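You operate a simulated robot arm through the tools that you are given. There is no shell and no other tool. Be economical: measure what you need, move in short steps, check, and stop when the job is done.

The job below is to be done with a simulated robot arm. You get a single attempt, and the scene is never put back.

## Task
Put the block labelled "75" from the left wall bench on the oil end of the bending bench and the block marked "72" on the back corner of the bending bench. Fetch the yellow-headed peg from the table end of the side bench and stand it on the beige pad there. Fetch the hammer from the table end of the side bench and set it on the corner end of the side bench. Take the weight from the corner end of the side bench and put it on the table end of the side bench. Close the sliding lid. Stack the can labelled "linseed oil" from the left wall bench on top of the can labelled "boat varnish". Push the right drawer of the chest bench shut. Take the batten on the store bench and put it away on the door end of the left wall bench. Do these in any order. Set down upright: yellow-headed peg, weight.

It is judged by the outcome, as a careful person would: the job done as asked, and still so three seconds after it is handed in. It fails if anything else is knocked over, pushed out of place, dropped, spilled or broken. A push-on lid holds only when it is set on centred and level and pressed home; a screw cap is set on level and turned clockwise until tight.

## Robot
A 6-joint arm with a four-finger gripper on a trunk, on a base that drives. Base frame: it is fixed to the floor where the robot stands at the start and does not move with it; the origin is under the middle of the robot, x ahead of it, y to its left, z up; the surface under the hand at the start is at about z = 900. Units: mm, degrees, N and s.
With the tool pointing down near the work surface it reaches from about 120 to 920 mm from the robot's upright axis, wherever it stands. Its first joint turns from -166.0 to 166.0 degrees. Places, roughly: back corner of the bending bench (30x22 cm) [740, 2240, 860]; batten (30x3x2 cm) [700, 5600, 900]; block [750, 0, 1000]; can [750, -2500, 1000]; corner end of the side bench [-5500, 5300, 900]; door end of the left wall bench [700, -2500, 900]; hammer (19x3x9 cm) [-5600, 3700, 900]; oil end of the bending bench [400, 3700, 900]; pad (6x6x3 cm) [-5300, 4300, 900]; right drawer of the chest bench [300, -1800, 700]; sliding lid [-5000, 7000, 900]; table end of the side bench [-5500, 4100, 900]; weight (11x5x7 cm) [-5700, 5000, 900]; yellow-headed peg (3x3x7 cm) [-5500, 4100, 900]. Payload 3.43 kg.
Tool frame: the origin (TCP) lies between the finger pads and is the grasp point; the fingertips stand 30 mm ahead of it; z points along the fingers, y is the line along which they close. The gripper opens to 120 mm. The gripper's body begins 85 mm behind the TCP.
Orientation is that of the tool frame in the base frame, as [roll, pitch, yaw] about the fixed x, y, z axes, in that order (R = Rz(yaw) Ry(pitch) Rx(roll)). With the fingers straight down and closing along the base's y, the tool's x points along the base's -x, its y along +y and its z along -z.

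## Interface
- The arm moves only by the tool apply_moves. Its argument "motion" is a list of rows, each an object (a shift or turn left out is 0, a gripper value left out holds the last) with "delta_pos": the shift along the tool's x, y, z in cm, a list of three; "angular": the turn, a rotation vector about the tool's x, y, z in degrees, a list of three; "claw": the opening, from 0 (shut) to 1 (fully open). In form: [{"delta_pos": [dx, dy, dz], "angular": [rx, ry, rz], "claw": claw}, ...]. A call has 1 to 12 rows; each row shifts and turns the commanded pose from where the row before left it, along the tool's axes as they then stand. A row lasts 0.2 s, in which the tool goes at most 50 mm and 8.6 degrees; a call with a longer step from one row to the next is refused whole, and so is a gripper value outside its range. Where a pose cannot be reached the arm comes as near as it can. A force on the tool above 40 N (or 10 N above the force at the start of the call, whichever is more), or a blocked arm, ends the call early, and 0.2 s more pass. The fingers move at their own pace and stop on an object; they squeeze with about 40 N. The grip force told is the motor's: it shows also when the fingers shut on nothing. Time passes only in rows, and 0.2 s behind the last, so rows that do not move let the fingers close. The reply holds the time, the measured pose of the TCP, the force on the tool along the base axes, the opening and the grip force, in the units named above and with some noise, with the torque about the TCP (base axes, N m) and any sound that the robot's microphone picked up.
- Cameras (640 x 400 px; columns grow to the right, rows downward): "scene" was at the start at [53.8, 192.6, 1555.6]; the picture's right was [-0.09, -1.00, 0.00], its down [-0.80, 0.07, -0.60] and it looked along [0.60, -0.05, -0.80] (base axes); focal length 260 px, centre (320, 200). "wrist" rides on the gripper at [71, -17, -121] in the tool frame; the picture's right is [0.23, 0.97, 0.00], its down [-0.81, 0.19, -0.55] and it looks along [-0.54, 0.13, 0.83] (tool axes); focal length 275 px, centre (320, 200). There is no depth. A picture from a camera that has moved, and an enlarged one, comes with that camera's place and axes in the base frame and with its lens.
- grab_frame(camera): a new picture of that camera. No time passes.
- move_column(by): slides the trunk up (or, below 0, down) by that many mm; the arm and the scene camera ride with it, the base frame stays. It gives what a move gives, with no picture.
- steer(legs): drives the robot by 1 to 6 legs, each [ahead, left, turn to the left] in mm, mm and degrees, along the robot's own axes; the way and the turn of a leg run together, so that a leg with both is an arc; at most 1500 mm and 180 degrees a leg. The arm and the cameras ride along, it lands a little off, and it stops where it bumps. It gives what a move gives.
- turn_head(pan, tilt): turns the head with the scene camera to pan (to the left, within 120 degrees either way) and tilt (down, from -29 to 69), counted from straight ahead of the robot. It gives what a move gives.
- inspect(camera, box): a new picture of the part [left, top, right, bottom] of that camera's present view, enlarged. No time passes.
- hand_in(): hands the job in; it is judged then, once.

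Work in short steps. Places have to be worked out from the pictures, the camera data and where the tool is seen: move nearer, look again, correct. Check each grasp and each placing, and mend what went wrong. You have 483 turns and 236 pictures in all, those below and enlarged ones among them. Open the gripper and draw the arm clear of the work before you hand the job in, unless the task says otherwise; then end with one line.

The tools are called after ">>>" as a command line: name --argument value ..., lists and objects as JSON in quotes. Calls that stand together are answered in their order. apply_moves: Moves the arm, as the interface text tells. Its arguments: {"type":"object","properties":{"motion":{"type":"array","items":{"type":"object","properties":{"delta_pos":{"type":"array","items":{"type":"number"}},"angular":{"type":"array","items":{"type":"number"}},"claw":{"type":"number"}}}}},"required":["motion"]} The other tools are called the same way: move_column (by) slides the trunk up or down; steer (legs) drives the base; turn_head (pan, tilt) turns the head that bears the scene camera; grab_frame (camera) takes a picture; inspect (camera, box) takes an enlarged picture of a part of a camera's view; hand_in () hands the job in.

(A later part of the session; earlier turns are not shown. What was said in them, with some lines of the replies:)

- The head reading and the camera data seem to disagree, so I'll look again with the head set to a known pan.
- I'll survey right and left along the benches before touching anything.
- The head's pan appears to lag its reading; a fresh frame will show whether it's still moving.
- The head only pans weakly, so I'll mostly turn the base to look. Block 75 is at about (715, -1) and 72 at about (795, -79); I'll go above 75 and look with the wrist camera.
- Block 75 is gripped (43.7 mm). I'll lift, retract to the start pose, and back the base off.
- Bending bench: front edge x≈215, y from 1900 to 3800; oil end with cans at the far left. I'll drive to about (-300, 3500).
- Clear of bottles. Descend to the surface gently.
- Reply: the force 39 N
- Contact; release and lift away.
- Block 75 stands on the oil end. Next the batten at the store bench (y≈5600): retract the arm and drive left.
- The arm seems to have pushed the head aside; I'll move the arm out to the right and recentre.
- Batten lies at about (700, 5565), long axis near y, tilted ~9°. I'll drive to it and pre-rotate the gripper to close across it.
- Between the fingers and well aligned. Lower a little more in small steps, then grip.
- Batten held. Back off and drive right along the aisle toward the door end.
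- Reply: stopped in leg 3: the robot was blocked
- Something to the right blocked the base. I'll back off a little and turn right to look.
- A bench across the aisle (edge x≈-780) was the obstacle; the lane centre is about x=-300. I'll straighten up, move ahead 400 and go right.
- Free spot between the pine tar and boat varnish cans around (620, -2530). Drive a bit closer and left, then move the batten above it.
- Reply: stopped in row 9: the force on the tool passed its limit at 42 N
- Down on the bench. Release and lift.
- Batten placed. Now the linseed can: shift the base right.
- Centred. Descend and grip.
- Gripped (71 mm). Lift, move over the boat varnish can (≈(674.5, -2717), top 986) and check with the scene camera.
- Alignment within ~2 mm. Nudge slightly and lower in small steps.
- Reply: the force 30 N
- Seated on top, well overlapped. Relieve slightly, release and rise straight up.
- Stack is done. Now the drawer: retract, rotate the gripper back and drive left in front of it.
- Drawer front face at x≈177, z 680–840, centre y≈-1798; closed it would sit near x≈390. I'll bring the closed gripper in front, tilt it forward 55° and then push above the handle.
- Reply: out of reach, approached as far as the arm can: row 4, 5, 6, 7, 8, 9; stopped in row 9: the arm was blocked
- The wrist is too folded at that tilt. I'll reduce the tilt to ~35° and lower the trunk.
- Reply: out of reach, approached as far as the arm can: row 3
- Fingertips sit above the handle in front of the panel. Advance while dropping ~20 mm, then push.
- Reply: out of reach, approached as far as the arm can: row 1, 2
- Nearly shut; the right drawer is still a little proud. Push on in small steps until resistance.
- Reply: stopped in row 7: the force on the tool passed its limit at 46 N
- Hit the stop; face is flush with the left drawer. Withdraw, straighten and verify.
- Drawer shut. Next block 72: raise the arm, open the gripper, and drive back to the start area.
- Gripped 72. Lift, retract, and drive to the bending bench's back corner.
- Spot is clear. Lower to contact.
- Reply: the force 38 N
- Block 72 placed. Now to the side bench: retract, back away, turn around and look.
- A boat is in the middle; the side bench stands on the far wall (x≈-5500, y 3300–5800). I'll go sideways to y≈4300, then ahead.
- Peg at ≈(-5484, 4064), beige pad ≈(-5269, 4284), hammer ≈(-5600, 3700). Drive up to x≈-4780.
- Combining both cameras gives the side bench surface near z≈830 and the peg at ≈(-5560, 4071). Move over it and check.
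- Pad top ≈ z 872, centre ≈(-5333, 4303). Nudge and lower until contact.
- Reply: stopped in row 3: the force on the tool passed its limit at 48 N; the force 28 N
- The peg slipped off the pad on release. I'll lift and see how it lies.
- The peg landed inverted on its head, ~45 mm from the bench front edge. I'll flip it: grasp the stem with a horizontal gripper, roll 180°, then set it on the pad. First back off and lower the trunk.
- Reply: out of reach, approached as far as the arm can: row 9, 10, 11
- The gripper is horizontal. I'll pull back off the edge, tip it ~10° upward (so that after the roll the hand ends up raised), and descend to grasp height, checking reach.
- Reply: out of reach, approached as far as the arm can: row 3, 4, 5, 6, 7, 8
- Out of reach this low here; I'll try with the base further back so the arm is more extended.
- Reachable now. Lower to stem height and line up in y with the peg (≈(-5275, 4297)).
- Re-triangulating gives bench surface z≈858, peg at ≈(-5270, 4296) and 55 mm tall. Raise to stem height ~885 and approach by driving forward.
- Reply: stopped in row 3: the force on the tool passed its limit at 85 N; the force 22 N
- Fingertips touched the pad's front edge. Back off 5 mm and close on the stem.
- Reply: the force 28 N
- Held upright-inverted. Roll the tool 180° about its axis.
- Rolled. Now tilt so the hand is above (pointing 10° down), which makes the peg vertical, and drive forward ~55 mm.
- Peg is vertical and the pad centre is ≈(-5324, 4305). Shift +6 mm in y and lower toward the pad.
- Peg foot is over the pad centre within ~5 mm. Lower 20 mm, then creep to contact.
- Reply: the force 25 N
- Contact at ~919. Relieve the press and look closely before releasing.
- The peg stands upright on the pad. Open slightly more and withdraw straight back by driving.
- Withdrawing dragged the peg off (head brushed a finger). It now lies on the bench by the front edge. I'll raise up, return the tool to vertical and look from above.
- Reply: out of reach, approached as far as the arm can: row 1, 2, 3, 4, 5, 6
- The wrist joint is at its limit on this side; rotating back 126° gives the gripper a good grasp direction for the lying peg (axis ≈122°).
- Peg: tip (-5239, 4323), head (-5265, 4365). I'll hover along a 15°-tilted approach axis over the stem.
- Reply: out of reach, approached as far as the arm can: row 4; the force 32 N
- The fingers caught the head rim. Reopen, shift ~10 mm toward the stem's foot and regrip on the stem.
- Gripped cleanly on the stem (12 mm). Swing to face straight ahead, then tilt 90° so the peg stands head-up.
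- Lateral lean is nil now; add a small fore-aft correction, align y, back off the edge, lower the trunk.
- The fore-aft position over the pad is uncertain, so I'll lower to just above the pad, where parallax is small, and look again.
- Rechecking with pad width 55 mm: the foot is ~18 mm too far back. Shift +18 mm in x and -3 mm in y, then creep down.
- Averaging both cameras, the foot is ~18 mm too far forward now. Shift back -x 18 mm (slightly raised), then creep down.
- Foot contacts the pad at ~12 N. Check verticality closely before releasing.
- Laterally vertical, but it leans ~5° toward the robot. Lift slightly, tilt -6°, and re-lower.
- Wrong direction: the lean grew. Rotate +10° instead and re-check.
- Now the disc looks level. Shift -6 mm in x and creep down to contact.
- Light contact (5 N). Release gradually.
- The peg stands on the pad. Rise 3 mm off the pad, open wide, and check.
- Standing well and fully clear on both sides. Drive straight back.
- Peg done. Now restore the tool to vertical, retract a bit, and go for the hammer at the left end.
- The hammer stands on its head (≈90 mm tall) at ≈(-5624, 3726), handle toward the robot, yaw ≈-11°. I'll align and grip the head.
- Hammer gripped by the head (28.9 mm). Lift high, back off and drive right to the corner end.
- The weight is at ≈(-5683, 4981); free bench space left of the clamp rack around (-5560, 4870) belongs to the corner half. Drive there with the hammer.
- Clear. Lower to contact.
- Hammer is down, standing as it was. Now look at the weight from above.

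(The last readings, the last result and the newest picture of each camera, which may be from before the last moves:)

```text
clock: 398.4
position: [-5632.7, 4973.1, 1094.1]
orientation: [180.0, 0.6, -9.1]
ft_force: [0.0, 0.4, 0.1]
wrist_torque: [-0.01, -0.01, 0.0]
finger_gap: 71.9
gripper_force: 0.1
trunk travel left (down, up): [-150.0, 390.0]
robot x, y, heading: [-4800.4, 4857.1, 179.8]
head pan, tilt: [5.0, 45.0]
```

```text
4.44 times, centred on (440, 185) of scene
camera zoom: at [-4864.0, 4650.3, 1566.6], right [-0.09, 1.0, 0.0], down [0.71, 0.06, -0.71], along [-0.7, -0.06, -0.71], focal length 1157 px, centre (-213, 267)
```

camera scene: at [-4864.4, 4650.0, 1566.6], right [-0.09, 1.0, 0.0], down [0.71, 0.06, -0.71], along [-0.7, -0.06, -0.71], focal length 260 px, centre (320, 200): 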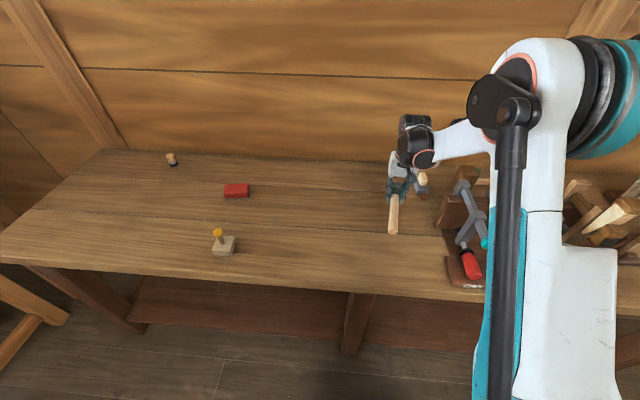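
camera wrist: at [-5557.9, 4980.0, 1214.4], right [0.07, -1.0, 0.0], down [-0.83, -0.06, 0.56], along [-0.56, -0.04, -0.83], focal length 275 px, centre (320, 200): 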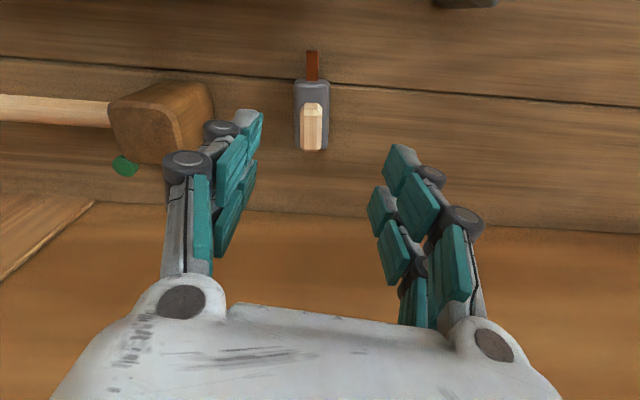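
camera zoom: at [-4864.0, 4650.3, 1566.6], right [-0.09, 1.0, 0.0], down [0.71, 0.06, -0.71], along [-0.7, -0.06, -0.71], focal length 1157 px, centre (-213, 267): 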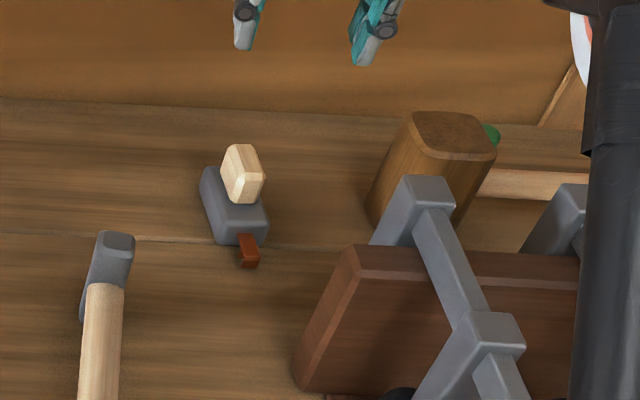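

>>> apply_moves --motion '[{"delta_pos": [-1.9, -0.4, 2]}, {"angular": [0, 0, -5.5]}, {"angular": [0, 0, -5.5]}, {"delta_pos": [0, 0, 4]}, {"delta_pos": [0, 0, 3]}]'

>>> grab_frame --camera "wrist"

```text
clock: 399.6
position: [-5651.9, 4981.4, 1005.4]
orientation: [-179.9, 0.5, 1.9]
ft_force: [0.4, 0.1, -0.2]
wrist_torque: [-0.03, -0.02, 0.01]
finger_gap: 72.1
gripper_force: 0.1
trunk travel left (down, up): [-150.0, 390.0]
robot x, y, heading: [-4803.9, 4857.7, 179.9]
head pan, tilt: [5.0, 45.0]
```

```text
73 pictures are left
camera wrist: at [-5577.8, 5001.0, 1125.3], right [0.26, -0.96, 0.0], down [-0.8, -0.22, 0.56], along [-0.54, -0.14, -0.83], focal length 275 px, centre (320, 200)
```

wrist: 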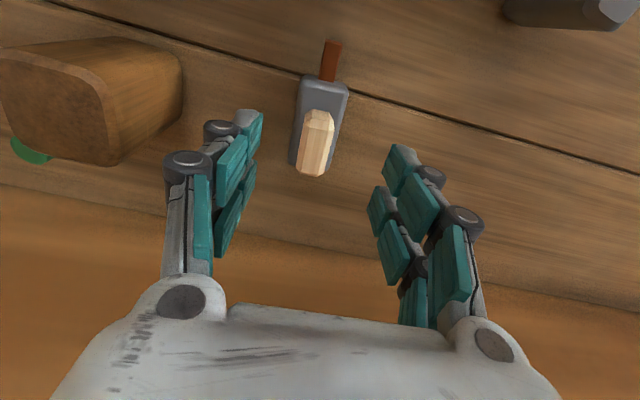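

Well aligned. Descend and grip the block.

>>> apply_moves --motion '[{"delta_pos": [0, 0, 4]}, {"delta_pos": [0, 0, 4]}, {"delta_pos": [0, 0, 2.3]}, {"delta_pos": [0, 0, 0.5]}, {"claw": 0}, {}, {}, {}]'

>>> grab_frame --camera "wrist"

```text
clock: 401.4
position: [-5651.1, 4981.0, 896.3]
orientation: [-180.0, 0.4, 2.0]
ft_force: [1.1, 0.9, 0.1]
wrist_torque: [0.18, -0.11, -0.05]
finger_gap: 41.6
gripper_force: 40.4
trunk travel left (down, up): [-150.0, 390.0]
robot x, y, heading: [-4796.7, 4856.4, 180.0]
head pan, tilt: [5.0, 45.0]
```

```text
72 pictures are left
camera wrist: at [-5578.5, 5001.5, 1015.1], right [0.26, -0.96, 0.0], down [-0.8, -0.22, 0.56], along [-0.54, -0.14, -0.83], focal length 275 px, centre (320, 200)
```

wrist: 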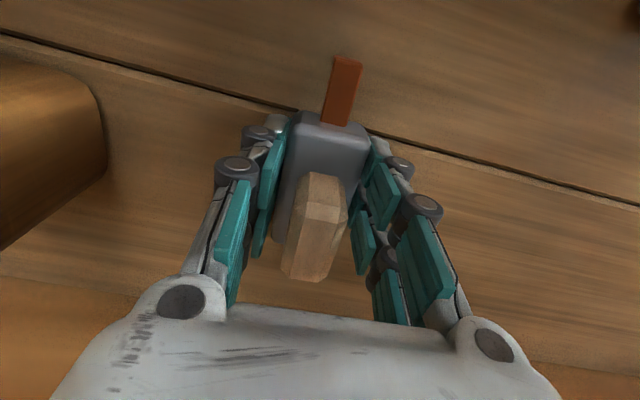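

>>> apply_moves --motion '[{"delta_pos": [0, 0, -2]}, {"delta_pos": [0, 0, -4]}, {"delta_pos": [0, 0, -4.5]}, {"delta_pos": [0, 0, -4.5]}, {"delta_pos": [0, 0, -4.5]}, {"delta_pos": [0, 0, -4.5]}, {"delta_pos": [4.5, 0, 0]}, {"delta_pos": [4.5, 0, 0]}, {"delta_pos": [4.5, 0, 0]}, {"delta_pos": [4.5, 0, 0]}]'

>>> steer --legs '[[0, 1030, 0]]'

>>> grab_frame --camera "scene"

```text
clock: 403.6
position: [-5467.3, 4985.7, 1137.2]
orientation: [-180.0, 0.5, 2.0]
ft_force: [0.5, 0.6, -7.1]
wrist_torque: [0.0, -0.04, -0.01]
finger_gap: 42.0
gripper_force: 40.1
trunk travel left (down, up): [-150.0, 390.0]
robot x, y, heading: [-4805.3, 4858.7, 179.8]
head pan, tilt: [5.0, 45.0]
```

```text
clock: 408.8
position: [-5467.9, 3976.1, 1135.7]
orientation: [-179.8, 0.5, 2.3]
ft_force: [-0.4, -0.1, -7.2]
wrist_torque: [0.05, -0.06, 0.0]
finger_gap: 41.7
gripper_force: 40.3
trunk travel left (down, up): [-150.0, 390.0]
robot x, y, heading: [-4797.2, 3853.4, -179.9]
head pan, tilt: [5.0, 45.0]
```

```text
71 pictures are left
camera scene: at [-4860.1, 3645.3, 1566.6], right [-0.09, 1.0, 0.0], down [0.7, 0.07, -0.71], along [-0.7, -0.07, -0.71], focal length 260 px, centre (320, 200)
```

scene: 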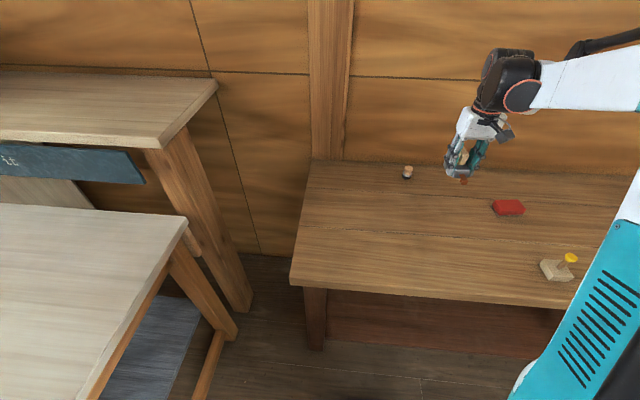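

The spot below is clear. Lower to contact.

>>> apply_moves --motion '[{"delta_pos": [0, 0, 4.5]}, {"delta_pos": [0, 0, 4.5]}, {"delta_pos": [0, 0, 4.5]}, {"delta_pos": [0, 0, 4.5]}, {"delta_pos": [0, 0, 4]}, {"delta_pos": [0, 0, 1]}, {"delta_pos": [0, 0, 0.5]}, {"delta_pos": [0, 0, 0.3]}, {"delta_pos": [0, 0, 0.3]}, {"delta_pos": [0, 0, 0.2]}]'

>>> grab_frame --camera "wrist"

```text
clock: 411.0
position: [-5470.0, 3977.5, 895.3]
orientation: [-180.0, 0.7, 2.4]
ft_force: [-12.3, 2.5, 27.8]
wrist_torque: [0.09, 0.35, 0.21]
finger_gap: 41.7
gripper_force: 40.0
trunk travel left (down, up): [-150.0, 390.0]
robot x, y, heading: [-4804.0, 3858.2, -179.9]
head pan, tilt: [5.0, 45.0]
```

```text
70 pictures are left
camera wrist: at [-5396.5, 3997.3, 1014.4], right [0.27, -0.96, 0.0], down [-0.8, -0.23, 0.56], along [-0.54, -0.15, -0.83], focal length 275 px, centre (320, 200)
```

wrist: 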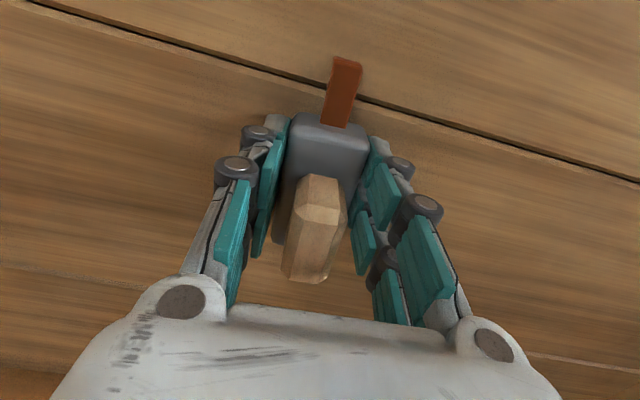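

Seated. Release and lift.

>>> apply_moves --motion '[{"delta_pos": [0, 0, -0.1]}, {"claw": 0.4}, {"claw": 0.55}, {"claw": 0.65}, {"delta_pos": [0, 0, -3]}, {"delta_pos": [0, 0, -4]}, {"delta_pos": [0, 0, -4.5]}, {"delta_pos": [0, 0, -4.5]}, {"delta_pos": [0, 0, -4.5]}, {"delta_pos": [0, 0, -4.5]}]'

>>> grab_frame --camera "wrist"

```text
clock: 413.2
position: [-5465.4, 3975.8, 1144.8]
orientation: [-179.9, 0.6, 2.4]
ft_force: [-0.3, 0.2, 0.1]
wrist_torque: [-0.02, -0.01, 0.04]
finger_gap: 78.2
gripper_force: 0.0
trunk travel left (down, up): [-150.0, 390.0]
robot x, y, heading: [-4800.3, 3852.7, -179.6]
head pan, tilt: [5.0, 45.0]
```

```text
69 pictures are left
camera wrist: at [-5393.8, 3996.3, 1265.5], right [0.27, -0.96, 0.0], down [-0.8, -0.23, 0.56], along [-0.54, -0.15, -0.83], focal length 275 px, centre (320, 200)
```

wrist: 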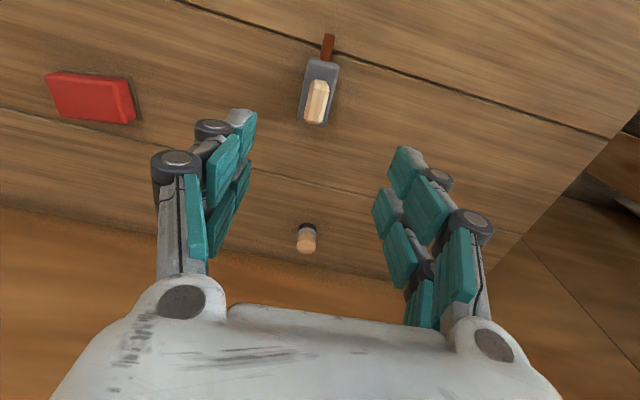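

Weight placed. Now go toward the sliding lid near (-5000, 7000).

>>> apply_moves --motion '[{"delta_pos": [4, -2, -1]}, {"delta_pos": [4, -2, -1]}, {"delta_pos": [4, -2, -1]}, {"delta_pos": [4, -2, -1]}]'

>>> steer --legs '[[-350, 0, 0], [0, -1500, 0], [0, 0, -60]]'

>>> turn_head --pan 5 --tilt 25

>>> grab_frame --camera "scene"

```text
clock: 414.2
position: [-5307.1, 4063.0, 1186.0]
orientation: [-179.9, 0.5, 2.4]
ft_force: [-0.5, -0.3, -0.5]
wrist_torque: [0.02, 0.02, 0.05]
finger_gap: 78.1
gripper_force: 0.0
trunk travel left (down, up): [-150.0, 390.0]
robot x, y, heading: [-4798.5, 3856.2, -179.5]
head pan, tilt: [5.0, 45.0]
```

```text
clock: 426.2
position: [-4541.9, 5918.9, 1184.8]
orientation: [-179.9, 0.5, -56.6]
ft_force: [0.9, -1.3, -1.0]
wrist_torque: [0.03, -0.01, 0.0]
finger_gap: 77.8
gripper_force: 0.0
trunk travel left (down, up): [-150.0, 390.0]
robot x, y, heading: [-4455.5, 5375.7, 121.4]
head pan, tilt: [5.0, 45.0]
```

```text
clock: 427.0
position: [-4541.4, 5918.9, 1185.8]
orientation: [-179.9, 0.6, -56.5]
ft_force: [0.4, -0.3, -0.3]
wrist_torque: [0.02, -0.04, -0.02]
finger_gap: 77.9
gripper_force: 0.1
trunk travel left (down, up): [-150.0, 390.0]
robot x, y, heading: [-4459.2, 5373.2, 121.6]
head pan, tilt: [5.0, 25.0]
```

```text
68 pictures are left
camera scene: at [-4672.3, 5326.2, 1597.2], right [0.8, 0.59, 0.0], down [0.25, -0.34, -0.91], along [-0.54, 0.73, -0.42], focal length 260 px, centre (320, 200)
```

scene: 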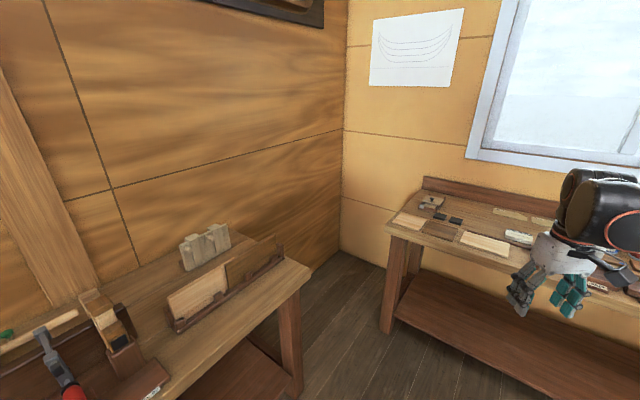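

>>> inspect --camera "scene" --box '[370, 160, 600, 290]'

```text
2.78 times, centred on (485, 225) of scene
camera zoom: at [-4672.3, 5326.2, 1597.2], right [0.8, 0.59, 0.0], down [0.25, -0.34, -0.91], along [-0.54, 0.73, -0.42], focal length 724 px, centre (-139, 130)
```

zoom: 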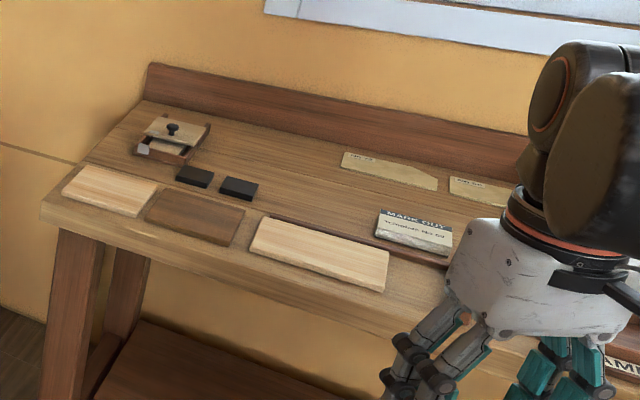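

The box with its sliding lid partly open is at ≈(-4987, 6925). Drive to (-4800, 6080) facing the bench.

>>> steer --legs '[[0, 0, -31.5], [0, 340, 0], [680, 0, 0]]'

>>> turn_head --pan 5 --tilt 45

>>> grab_frame --camera "scene"

```text
clock: 434.1
position: [-4589.1, 6559.9, 1186.3]
orientation: [-179.9, 0.6, -87.9]
ft_force: [-0.2, 0.3, -0.2]
wrist_torque: [-0.02, -0.01, 0.01]
finger_gap: 77.9
gripper_force: 0.0
trunk travel left (down, up): [-150.0, 390.0]
robot x, y, heading: [-4793.8, 6050.4, 89.9]
head pan, tilt: [5.0, 25.0]
```

```text
clock: 434.9
position: [-4588.3, 6559.5, 1186.0]
orientation: [-179.8, 0.4, -87.9]
ft_force: [0.4, 0.1, 0.5]
wrist_torque: [-0.01, 0.02, -0.03]
finger_gap: 77.9
gripper_force: 0.1
trunk travel left (down, up): [-150.0, 390.0]
robot x, y, heading: [-4795.8, 6050.8, 90.1]
head pan, tilt: [5.0, 45.0]
```

```text
66 pictures are left
camera scene: at [-5007.5, 6110.3, 1566.7], right [1.0, 0.09, 0.0], down [0.06, -0.7, -0.71], along [-0.06, 0.7, -0.71], focal length 260 px, centre (320, 200)
```

scene: 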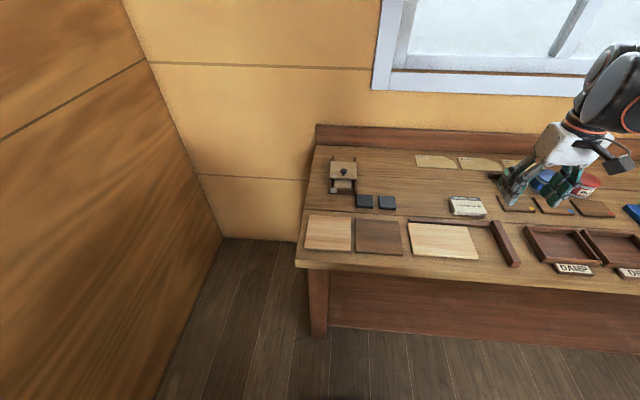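

>>> inspect --camera "scene" --box '[305, 135, 405, 215]'

```text
5.00 times, centred on (355, 175) of scene
camera zoom: at [-5007.5, 6110.3, 1566.7], right [1.0, 0.09, 0.0], down [0.06, -0.7, -0.71], along [-0.06, 0.7, -0.71], focal length 1302 px, centre (145, 325)
```

zoom: 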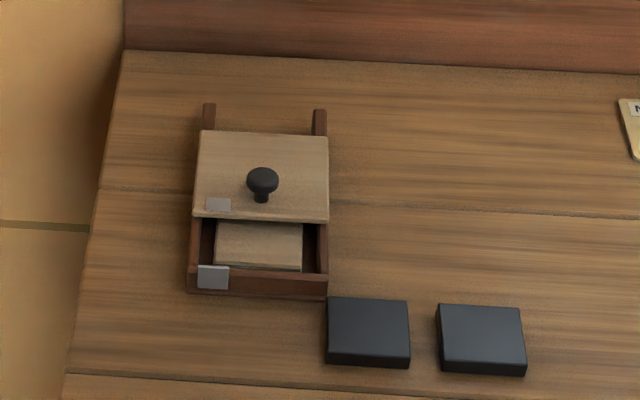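

The lid must slide ~60 mm toward the robot (-y). I'll go above its knob at ≈(-4984, 6912) and look with the wrist camera.

>>> apply_moves --motion '[{"delta_pos": [-3.05, 3.19, 1.05], "claw": 0.5}, {"delta_pos": [-3.05, 3.19, 1.05]}, {"delta_pos": [-3.05, 3.19, 1.05]}, {"delta_pos": [-3.05, 3.19, 1.05]}, {"delta_pos": [-3.05, 3.19, 1.05]}, {"delta_pos": [-3.05, 3.19, 1.05]}, {"delta_pos": [-3.05, 3.19, 1.05]}, {"delta_pos": [-3.05, 3.19, 1.05]}, {"delta_pos": [-3.05, 3.19, 1.05]}, {"delta_pos": [-3.05, 3.19, 1.05]}, {"delta_pos": [-3.05, 3.19, 1.05]}, {"delta_pos": [-3.05, 3.19, 1.05]}]'

>>> grab_frame --camera "wrist"

```text
clock: 437.5
position: [-4979.2, 6912.1, 1057.8]
orientation: [-179.9, 0.5, -87.8]
ft_force: [0.0, 0.1, -0.1]
wrist_torque: [0.05, 0.02, 0.0]
finger_gap: 60.0
gripper_force: 0.1
trunk travel left (down, up): [-150.0, 390.0]
robot x, y, heading: [-4799.1, 6050.4, 90.0]
head pan, tilt: [5.0, 45.0]
```

```text
64 pictures are left
camera wrist: at [-4960.0, 6841.2, 1178.2], right [-0.96, -0.27, 0.0], down [-0.22, 0.8, 0.56], along [-0.15, 0.54, -0.83], focal length 275 px, centre (320, 200)
```

wrist: 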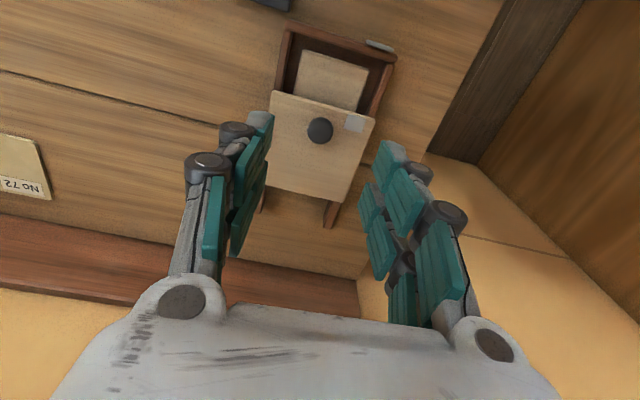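

>>> apply_moves --motion '[{"delta_pos": [-1.5, 0, 3]}, {"delta_pos": [0, 0, 3]}]'

>>> grab_frame --camera "wrist"

```text
clock: 438.1
position: [-4981.9, 6926.9, 1001.6]
orientation: [-179.9, 0.5, -87.9]
ft_force: [-0.6, 0.8, -0.3]
wrist_torque: [-0.05, -0.03, -0.01]
finger_gap: 60.2
gripper_force: 0.0
trunk travel left (down, up): [-150.0, 390.0]
robot x, y, heading: [-4795.4, 6051.5, 89.9]
head pan, tilt: [5.0, 45.0]
```

```text
63 pictures are left
camera wrist: at [-4963.1, 6855.4, 1121.1], right [-0.96, -0.27, 0.0], down [-0.22, 0.8, 0.56], along [-0.15, 0.54, -0.83], focal length 275 px, centre (320, 200)
```

wrist: 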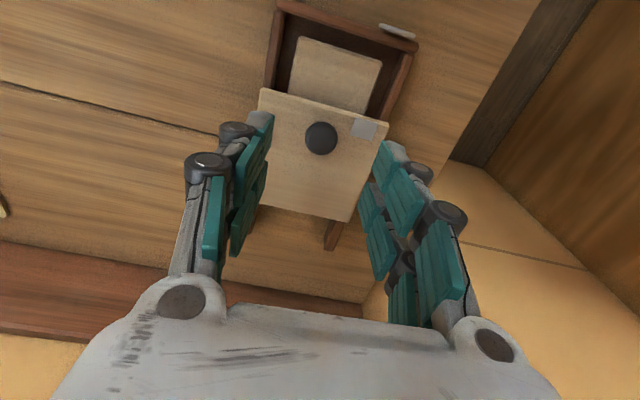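

Knob top ≈ z 913 at (-4982, 6933). Descend to z≈921 and grip the knob.

>>> apply_moves --motion '[{"delta_pos": [-0.6, 0, 3.5]}, {"delta_pos": [0, 0, 3]}, {"delta_pos": [0, 0, 1.2]}, {}]'

>>> grab_frame --camera "wrist"

```text
clock: 439.1
position: [-4983.9, 6933.9, 926.2]
orientation: [-179.9, 0.5, -87.9]
ft_force: [-0.4, 0.4, 1.0]
wrist_torque: [0.01, -0.01, -0.01]
finger_gap: 59.9
gripper_force: 0.1
trunk travel left (down, up): [-150.0, 390.0]
robot x, y, heading: [-4801.1, 6052.1, 90.3]
head pan, tilt: [5.0, 45.0]
```

```text
62 pictures are left
camera wrist: at [-4964.0, 6862.7, 1046.1], right [-0.96, -0.27, 0.0], down [-0.22, 0.8, 0.56], along [-0.15, 0.54, -0.83], focal length 275 px, centre (320, 200)
```

wrist: 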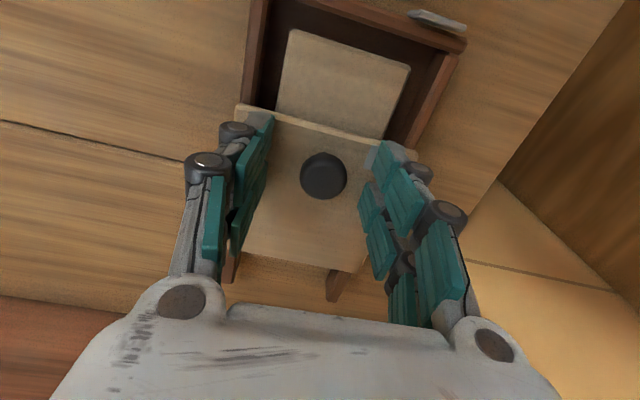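

>>> apply_moves --motion '[{"delta_pos": [0, 0.2, 0.4]}, {"claw": 0.1}, {"claw": 0}, {}, {}]'

```text
clock: 440.3
position: [-4986.5, 6931.8, 924.8]
orientation: [-179.8, 0.7, -87.9]
ft_force: [1.9, 0.8, 36.6]
wrist_torque: [-0.43, -0.08, 0.08]
finger_gap: 22.5
gripper_force: 45.4
trunk travel left (down, up): [-150.0, 390.0]
robot x, y, heading: [-4799.3, 6051.8, 90.3]
head pan, tilt: [5.0, 45.0]
```

Fingertips press on the lid; reopen, rise 5 mm and regrip.

>>> apply_moves --motion '[{"claw": 0.35}, {"delta_pos": [0, 0, -0.6]}, {"claw": 0.1}, {"claw": 0}, {}, {}]'

```text
clock: 441.7
position: [-4986.5, 6935.0, 926.4]
orientation: [-180.0, 0.6, -88.0]
ft_force: [4.1, -0.2, -13.9]
wrist_torque: [0.21, -0.07, 0.1]
finger_gap: 22.9
gripper_force: 45.1
trunk travel left (down, up): [-150.0, 390.0]
robot x, y, heading: [-4797.6, 6050.0, 90.2]
head pan, tilt: [5.0, 45.0]
```

>>> apply_moves --motion '[{"delta_pos": [0.3, 0, 0.2]}, {"delta_pos": [0.7, 0, 0]}, {"delta_pos": [1, 0, 0]}, {"delta_pos": [1, 0, 0]}, {}]'

>>> grab_frame --camera "wrist"

```text
clock: 442.9
position: [-4984.3, 6903.6, 925.3]
orientation: [-179.9, 0.6, -87.9]
ft_force: [6.5, 0.6, 15.5]
wrist_torque: [-0.01, -0.08, 0.1]
finger_gap: 22.8
gripper_force: 45.5
trunk travel left (down, up): [-150.0, 390.0]
robot x, y, heading: [-4796.5, 6051.6, 90.1]
head pan, tilt: [5.0, 45.0]
```

```text
61 pictures are left
camera wrist: at [-4965.7, 6832.2, 1046.0], right [-0.96, -0.27, 0.0], down [-0.22, 0.8, 0.56], along [-0.15, 0.54, -0.83], focal length 275 px, centre (320, 200)
```

wrist: 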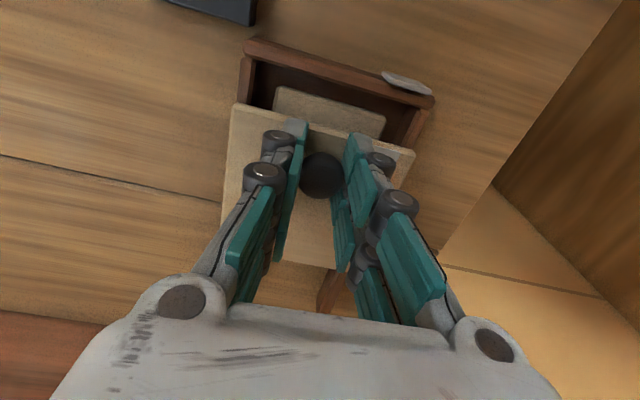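

>>> apply_moves --motion '[{"delta_pos": [1, 0, -0.05]}, {"delta_pos": [1, 0, -0.05]}, {"delta_pos": [0.5, 0, 0]}, {"delta_pos": [0.3, 0, 0]}, {"delta_pos": [0.3, 0, 0]}, {"delta_pos": [0.3, 0, 0]}, {"delta_pos": [0.3, 0, 0]}, {}]'

>>> grab_frame --camera "wrist"

```text
clock: 444.6
position: [-4986.0, 6871.4, 926.0]
orientation: [-180.0, 1.0, -87.9]
ft_force: [-0.8, 10.7, 1.8]
wrist_torque: [-0.03, 0.05, -0.03]
finger_gap: 22.6
gripper_force: 45.2
trunk travel left (down, up): [-150.0, 390.0]
robot x, y, heading: [-4797.2, 6055.6, 90.0]
head pan, tilt: [5.0, 45.0]
stopped in row 8: the force on the tool passed its limit at 42 N (the readings are from after the stop); the commanded pose is now the measured one
```

```text
60 pictures are left
camera wrist: at [-4965.5, 6799.7, 1045.3], right [-0.96, -0.27, 0.0], down [-0.22, 0.79, 0.57], along [-0.15, 0.55, -0.82], focal length 275 px, centre (320, 200)
```

wrist: 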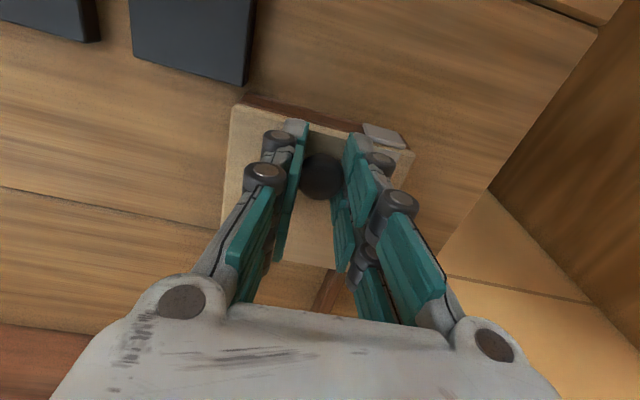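

The lid hit its stop. Release and rise to check.

>>> apply_moves --motion '[{"claw": 0.3}, {"claw": 0.5}, {}, {"delta_pos": [0, 0, -3]}, {"delta_pos": [0, 0, -4]}, {"delta_pos": [0, 0, -4.5]}, {"delta_pos": [0, -4, -3]}, {"delta_pos": [0, -4, -2]}, {"delta_pos": [0, -4, 0]}, {"delta_pos": [0, -4, 0]}]'

>>> inspect --camera "scene" --box '[305, 135, 405, 215]'

```text
clock: 446.8
position: [-4824.8, 6873.1, 1091.3]
orientation: [-180.0, 0.8, -87.9]
ft_force: [-0.3, -0.8, 0.2]
wrist_torque: [0.0, 0.03, -0.01]
finger_gap: 60.0
gripper_force: 0.1
trunk travel left (down, up): [-150.0, 390.0]
robot x, y, heading: [-4799.6, 6048.5, 90.2]
head pan, tilt: [5.0, 45.0]
```

```text
5.00 times, centred on (355, 175) of scene
camera zoom: at [-5007.4, 6110.9, 1566.7], right [1.0, 0.09, 0.0], down [0.06, -0.7, -0.71], along [-0.06, 0.7, -0.71], focal length 1302 px, centre (145, 325)
```

zoom: 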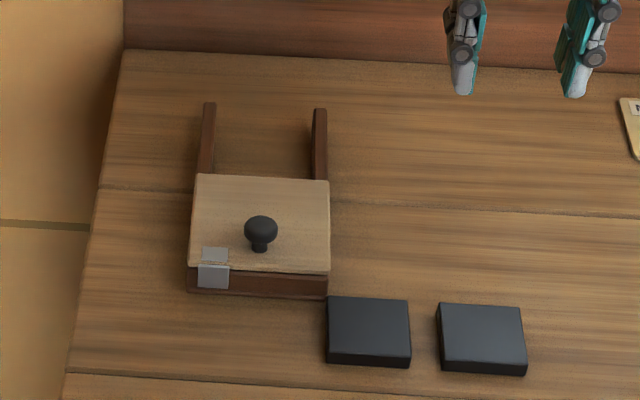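

Lid closed with the latch plates meeting. To be safe about the corner-end area, I'll move the hammer to the weight's former spot (certainly on the corner end). Retract and drive back.

>>> apply_moves --motion '[{"delta_pos": [4, -1.5, -2]}, {"delta_pos": [4, -1.5, -2]}, {"delta_pos": [4, -1.5, -2]}, {"delta_pos": [4, -1.5, -2]}, {"delta_pos": [4, -1.5, 0]}, {"delta_pos": [4, -1.5, 0]}, {"delta_pos": [4, -1.5, 0]}, {"delta_pos": [4, -1.5, 0]}]'

>>> steer --legs '[[-500, 0, 0], [0, 0, 90], [-300, 0, 0], [0, 690, 0], [290, 0, 0]]'

>>> grab_frame --camera "scene"

```text
clock: 448.6
position: [-4692.1, 6555.1, 1166.0]
orientation: [180.0, 0.9, -87.8]
ft_force: [0.0, 0.0, 0.5]
wrist_torque: [-0.01, 0.02, 0.0]
finger_gap: 60.2
gripper_force: 0.1
trunk travel left (down, up): [-150.0, 390.0]
robot x, y, heading: [-4802.4, 6052.5, 89.9]
head pan, tilt: [5.0, 45.0]
```

```text
clock: 462.2
position: [-5256.6, 4907.5, 1165.2]
orientation: [-180.0, 0.7, 6.1]
ft_force: [0.0, -1.2, 0.8]
wrist_torque: [0.04, 0.01, -0.02]
finger_gap: 60.1
gripper_force: 0.0
trunk travel left (down, up): [-150.0, 390.0]
robot x, y, heading: [-4745.5, 4834.8, -176.0]
head pan, tilt: [5.0, 45.0]
```

```text
58 pictures are left
camera scene: at [-4792.4, 4622.8, 1566.6], right [-0.16, 0.99, 0.0], down [0.7, 0.11, -0.71], along [-0.7, -0.11, -0.71], focal length 260 px, centre (320, 200)
```

scene: 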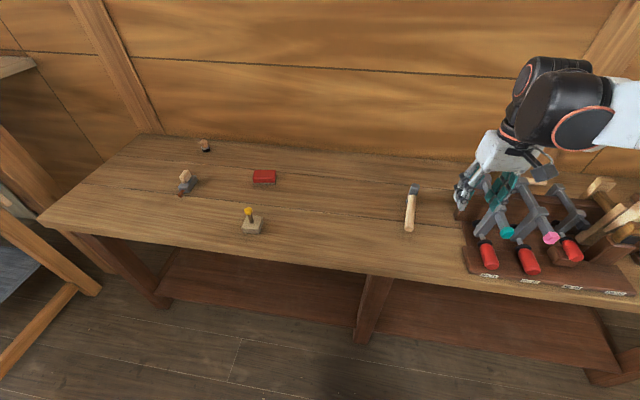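

>>> steer --legs '[[55, 0, -4]]'

```text
clock: 463.2
position: [-5308.2, 4939.5, 1165.4]
orientation: [180.0, 0.8, 2.2]
ft_force: [-0.6, -0.8, 0.1]
wrist_torque: [0.01, -0.03, 0.05]
finger_gap: 60.2
gripper_force: 0.0
trunk travel left (down, up): [-150.0, 390.0]
robot x, y, heading: [-4801.2, 4833.6, -179.8]
head pan, tilt: [5.0, 45.0]
```

>>> apply_moves --motion '[{"delta_pos": [-3.62, 1.37, 2.25]}, {"delta_pos": [-3.62, 1.37, 2.25]}, {"delta_pos": [-3.62, 1.37, 2.25]}, {"delta_pos": [-3.62, 1.37, 2.25]}, {"delta_pos": [-3.62, 1.37, 2.25]}, {"delta_pos": [-3.62, 1.37, 2.25]}, {"angular": [0, 0, 5.6]}, {"angular": [0, 0, 5.6]}, {}]'

>>> grab_frame --camera "wrist"

```text
clock: 465.2
position: [-5522.5, 4849.6, 1035.1]
orientation: [179.8, 0.8, -9.0]
ft_force: [-0.3, -0.4, -0.7]
wrist_torque: [0.02, -0.04, 0.0]
finger_gap: 59.9
gripper_force: 0.0
trunk travel left (down, up): [-150.0, 390.0]
robot x, y, heading: [-4805.7, 4829.9, -179.7]
head pan, tilt: [5.0, 45.0]
```

```text
57 pictures are left
camera wrist: at [-5446.4, 4855.0, 1154.7], right [0.07, -1.0, 0.0], down [-0.82, -0.06, 0.56], along [-0.56, -0.04, -0.83], focal length 275 px, centre (320, 200)
```

wrist: 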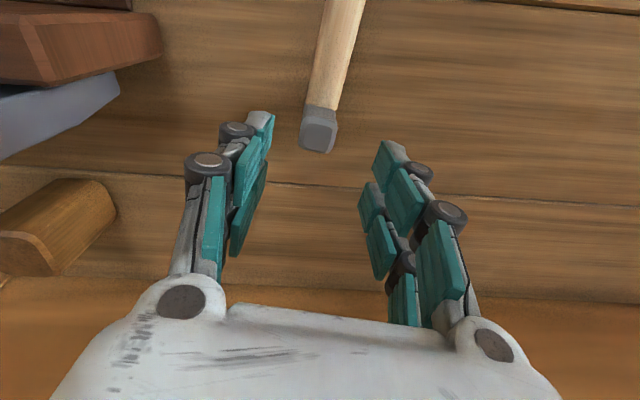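

>>> apply_moves --motion '[{"delta_pos": [-0.1, 0, 4]}, {"delta_pos": [-0.1, 0, 4]}, {"delta_pos": [0, 0, 4.2]}, {"claw": 0}, {}, {}, {}]'

>>> apply_moves --motion '[{"delta_pos": [0, 0, -3]}, {"delta_pos": [0, 0, -4]}, {"delta_pos": [0, 0, -4.5]}, {"delta_pos": [0, 0, -4.5]}]'

>>> grab_frame --camera "wrist"

```text
clock: 466.8
position: [-5526.6, 4847.9, 910.8]
orientation: [179.8, 0.9, -9.1]
ft_force: [0.0, 0.3, 0.2]
wrist_torque: [0.02, 0.04, 0.03]
finger_gap: 28.6
gripper_force: 39.9
trunk travel left (down, up): [-150.0, 390.0]
robot x, y, heading: [-4799.1, 4833.8, -179.5]
head pan, tilt: [5.0, 45.0]
```

```text
clock: 467.8
position: [-5523.9, 4850.6, 1071.0]
orientation: [179.9, 0.8, -9.0]
ft_force: [1.0, 0.5, -5.1]
wrist_torque: [0.01, 0.04, 0.01]
finger_gap: 28.9
gripper_force: 40.4
trunk travel left (down, up): [-150.0, 390.0]
robot x, y, heading: [-4801.6, 4830.4, -179.8]
head pan, tilt: [5.0, 45.0]
```

```text
56 pictures are left
camera wrist: at [-5449.0, 4856.4, 1191.0], right [0.08, -1.0, 0.0], down [-0.82, -0.06, 0.56], along [-0.56, -0.04, -0.83], focal length 275 px, centre (320, 200)
```

wrist: 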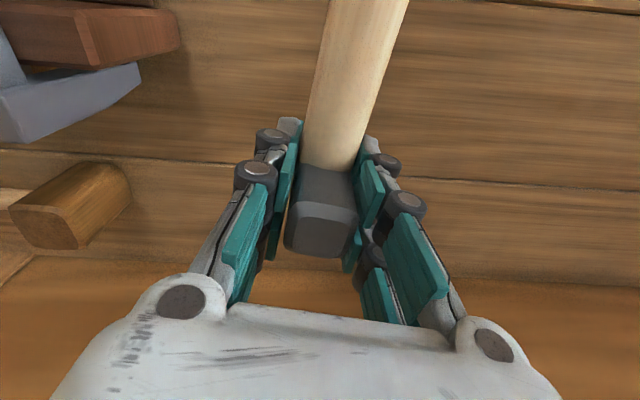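

>>> apply_moves --motion '[{"delta_pos": [-3.28, -2.19, 0]}, {"delta_pos": [-3.28, -2.19, 0]}, {"delta_pos": [-3.28, -2.19, 0]}, {"delta_pos": [-3.28, -2.19, 0]}, {"delta_pos": [0, 0, 4.5]}, {"delta_pos": [0, 0, 4]}]'

>>> grab_frame --camera "wrist"

>>> inspect --camera "scene" --box '[360, 130, 520, 250]'

```text
clock: 469.2
position: [-5643.6, 4954.3, 988.7]
orientation: [179.7, 0.8, -8.9]
ft_force: [0.3, 0.0, -5.7]
wrist_torque: [0.05, 0.02, 0.0]
finger_gap: 28.8
gripper_force: 40.4
trunk travel left (down, up): [-150.0, 390.0]
robot x, y, heading: [-4800.6, 4833.9, -179.6]
head pan, tilt: [5.0, 45.0]
```

```text
55 pictures are left
camera wrist: at [-5568.0, 4961.3, 1108.6], right [0.07, -1.0, 0.0], down [-0.82, -0.06, 0.56], along [-0.56, -0.04, -0.83], focal length 275 px, centre (320, 200)
```

wrist: 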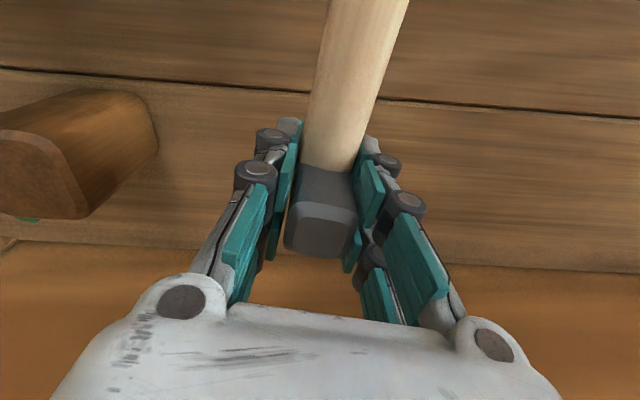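

```text
3.33 times, centred on (440, 190) of scene
camera zoom: at [-4863.7, 4624.4, 1566.5], right [-0.09, 1.0, 0.0], down [0.7, 0.06, -0.71], along [-0.7, -0.06, -0.71], focal length 868 px, centre (-80, 233)
```

zoom: 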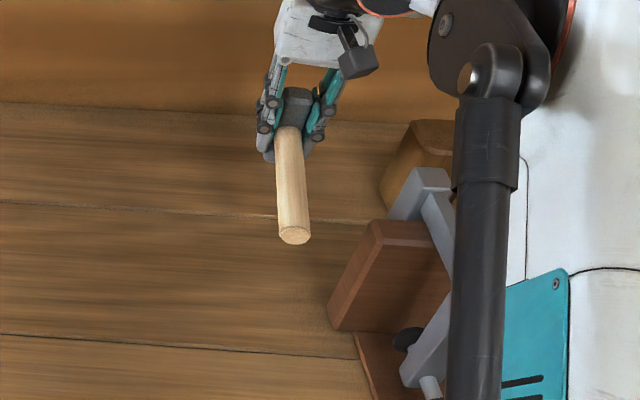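

Clear of mallet and rack. Lower to contact.

>>> apply_moves --motion '[{"delta_pos": [0, 0, 4]}, {"delta_pos": [0, 0, 2.5]}, {"delta_pos": [0, 0, 0.6]}, {"delta_pos": [0, 0, 0.4]}, {"delta_pos": [0, 0, 0.3]}, {"delta_pos": [0, 0, 0.2]}]'

```text
clock: 470.6
position: [-5642.5, 4956.7, 912.6]
orientation: [179.8, 0.9, -8.9]
ft_force: [-13.0, 2.0, 24.1]
wrist_torque: [-0.09, 0.4, -0.05]
finger_gap: 29.0
gripper_force: 40.0
trunk travel left (down, up): [-150.0, 390.0]
robot x, y, heading: [-4801.1, 4831.9, -179.6]
head pan, tilt: [5.0, 45.0]
```

>>> apply_moves --motion '[{"delta_pos": [0, 0, -0.1]}, {"claw": 0.27}, {"claw": 0.32}, {"claw": 0.45}, {"claw": 0.55}, {"delta_pos": [0, 0, -3]}, {"delta_pos": [0, 0, -4]}, {"delta_pos": [0, 0, -4.5]}, {"delta_pos": [0, 0, -4.5]}, {"delta_pos": [0, 0, -4.5]}, {"delta_pos": [4, 0, 0]}, {"delta_pos": [4, 0, 0]}]'

>>> apply_moves --motion '[{"delta_pos": [4.5, 0, -1]}, {"delta_pos": [4.5, 0, -1]}, {"delta_pos": [4.5, 0, -1]}, {"delta_pos": [4.5, 0, -1]}, {"delta_pos": [4.5, 0, 0]}, {"delta_pos": [4.5, 0, 0]}]'

>>> grab_frame --camera "scene"

```text
clock: 473.2
position: [-5559.5, 4943.3, 1113.1]
orientation: [179.8, 0.9, -9.0]
ft_force: [1.0, -0.4, 1.7]
wrist_torque: [0.0, 0.02, 0.01]
finger_gap: 65.9
gripper_force: 0.1
trunk travel left (down, up): [-150.0, 390.0]
robot x, y, heading: [-4801.3, 4834.1, -179.8]
head pan, tilt: [5.0, 45.0]
```

```text
clock: 474.6
position: [-5293.1, 4902.0, 1151.2]
orientation: [179.8, 1.0, -9.0]
ft_force: [-0.4, 0.0, 0.1]
wrist_torque: [0.01, 0.01, -0.01]
finger_gap: 65.9
gripper_force: 0.1
trunk travel left (down, up): [-150.0, 390.0]
robot x, y, heading: [-4802.3, 4833.5, -179.8]
head pan, tilt: [5.0, 45.0]
```

```text
53 pictures are left
camera scene: at [-4861.9, 4624.2, 1566.7], right [-0.09, 1.0, 0.0], down [0.7, 0.06, -0.71], along [-0.7, -0.06, -0.71], focal length 260 px, centre (320, 200)
```

scene: 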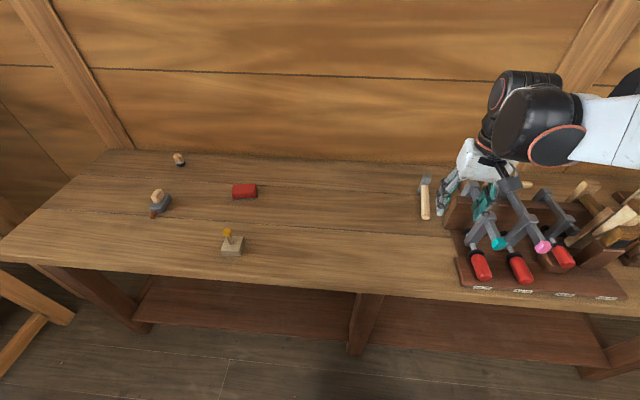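

>>> inspect --camera "scene" --box '[130, 150, 280, 270]'

```text
3.33 times, centred on (205, 210) of scene
camera zoom: at [-4861.9, 4624.2, 1566.7], right [-0.09, 1.0, 0.0], down [0.7, 0.06, -0.71], along [-0.7, -0.06, -0.71], focal length 868 px, centre (703, 167)
```

zoom: 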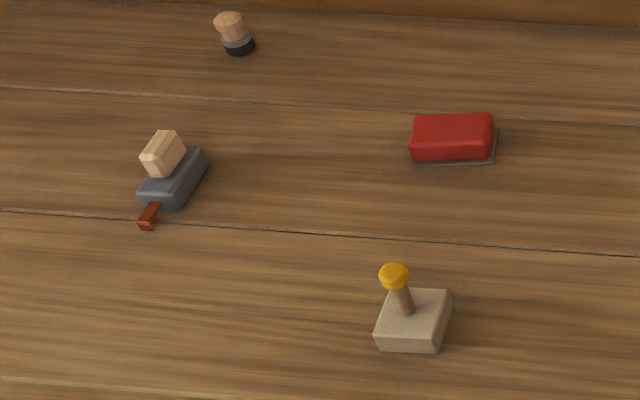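

Everything is in place: the peg is upright on the pad and the weight stands at the table end. I'll open the gripper, back clear and hand in.

>>> steer --legs '[[-350, 0, 0]]'

>>> apply_moves --motion '[{"claw": 1}, {}]'

>>> hand_in

```text
clock: 477.0
position: [-4922.1, 4901.6, 1151.8]
orientation: [179.8, 0.9, -8.8]
ft_force: [0.1, -0.4, -0.2]
wrist_torque: [0.01, 0.03, 0.0]
finger_gap: 66.0
gripper_force: 0.1
trunk travel left (down, up): [-150.0, 390.0]
robot x, y, heading: [-4431.9, 4836.9, -179.6]
head pan, tilt: [5.0, 45.0]
```

```text
clock: 477.6
position: [-4922.3, 4902.3, 1151.0]
orientation: [179.8, 0.8, -8.8]
ft_force: [0.8, 0.1, 1.2]
wrist_torque: [-0.02, 0.01, 0.0]
finger_gap: 119.8
gripper_force: 0.1
trunk travel left (down, up): [-150.0, 390.0]
robot x, y, heading: [-4431.4, 4835.4, -179.5]
head pan, tilt: [5.0, 45.0]
```

```text
The job is handed in.
```

I did all nine jobs and handed it in; the peg fell off the pad twice on the bench before I stood it upright there, and the last pictures of each item show it where you asked.
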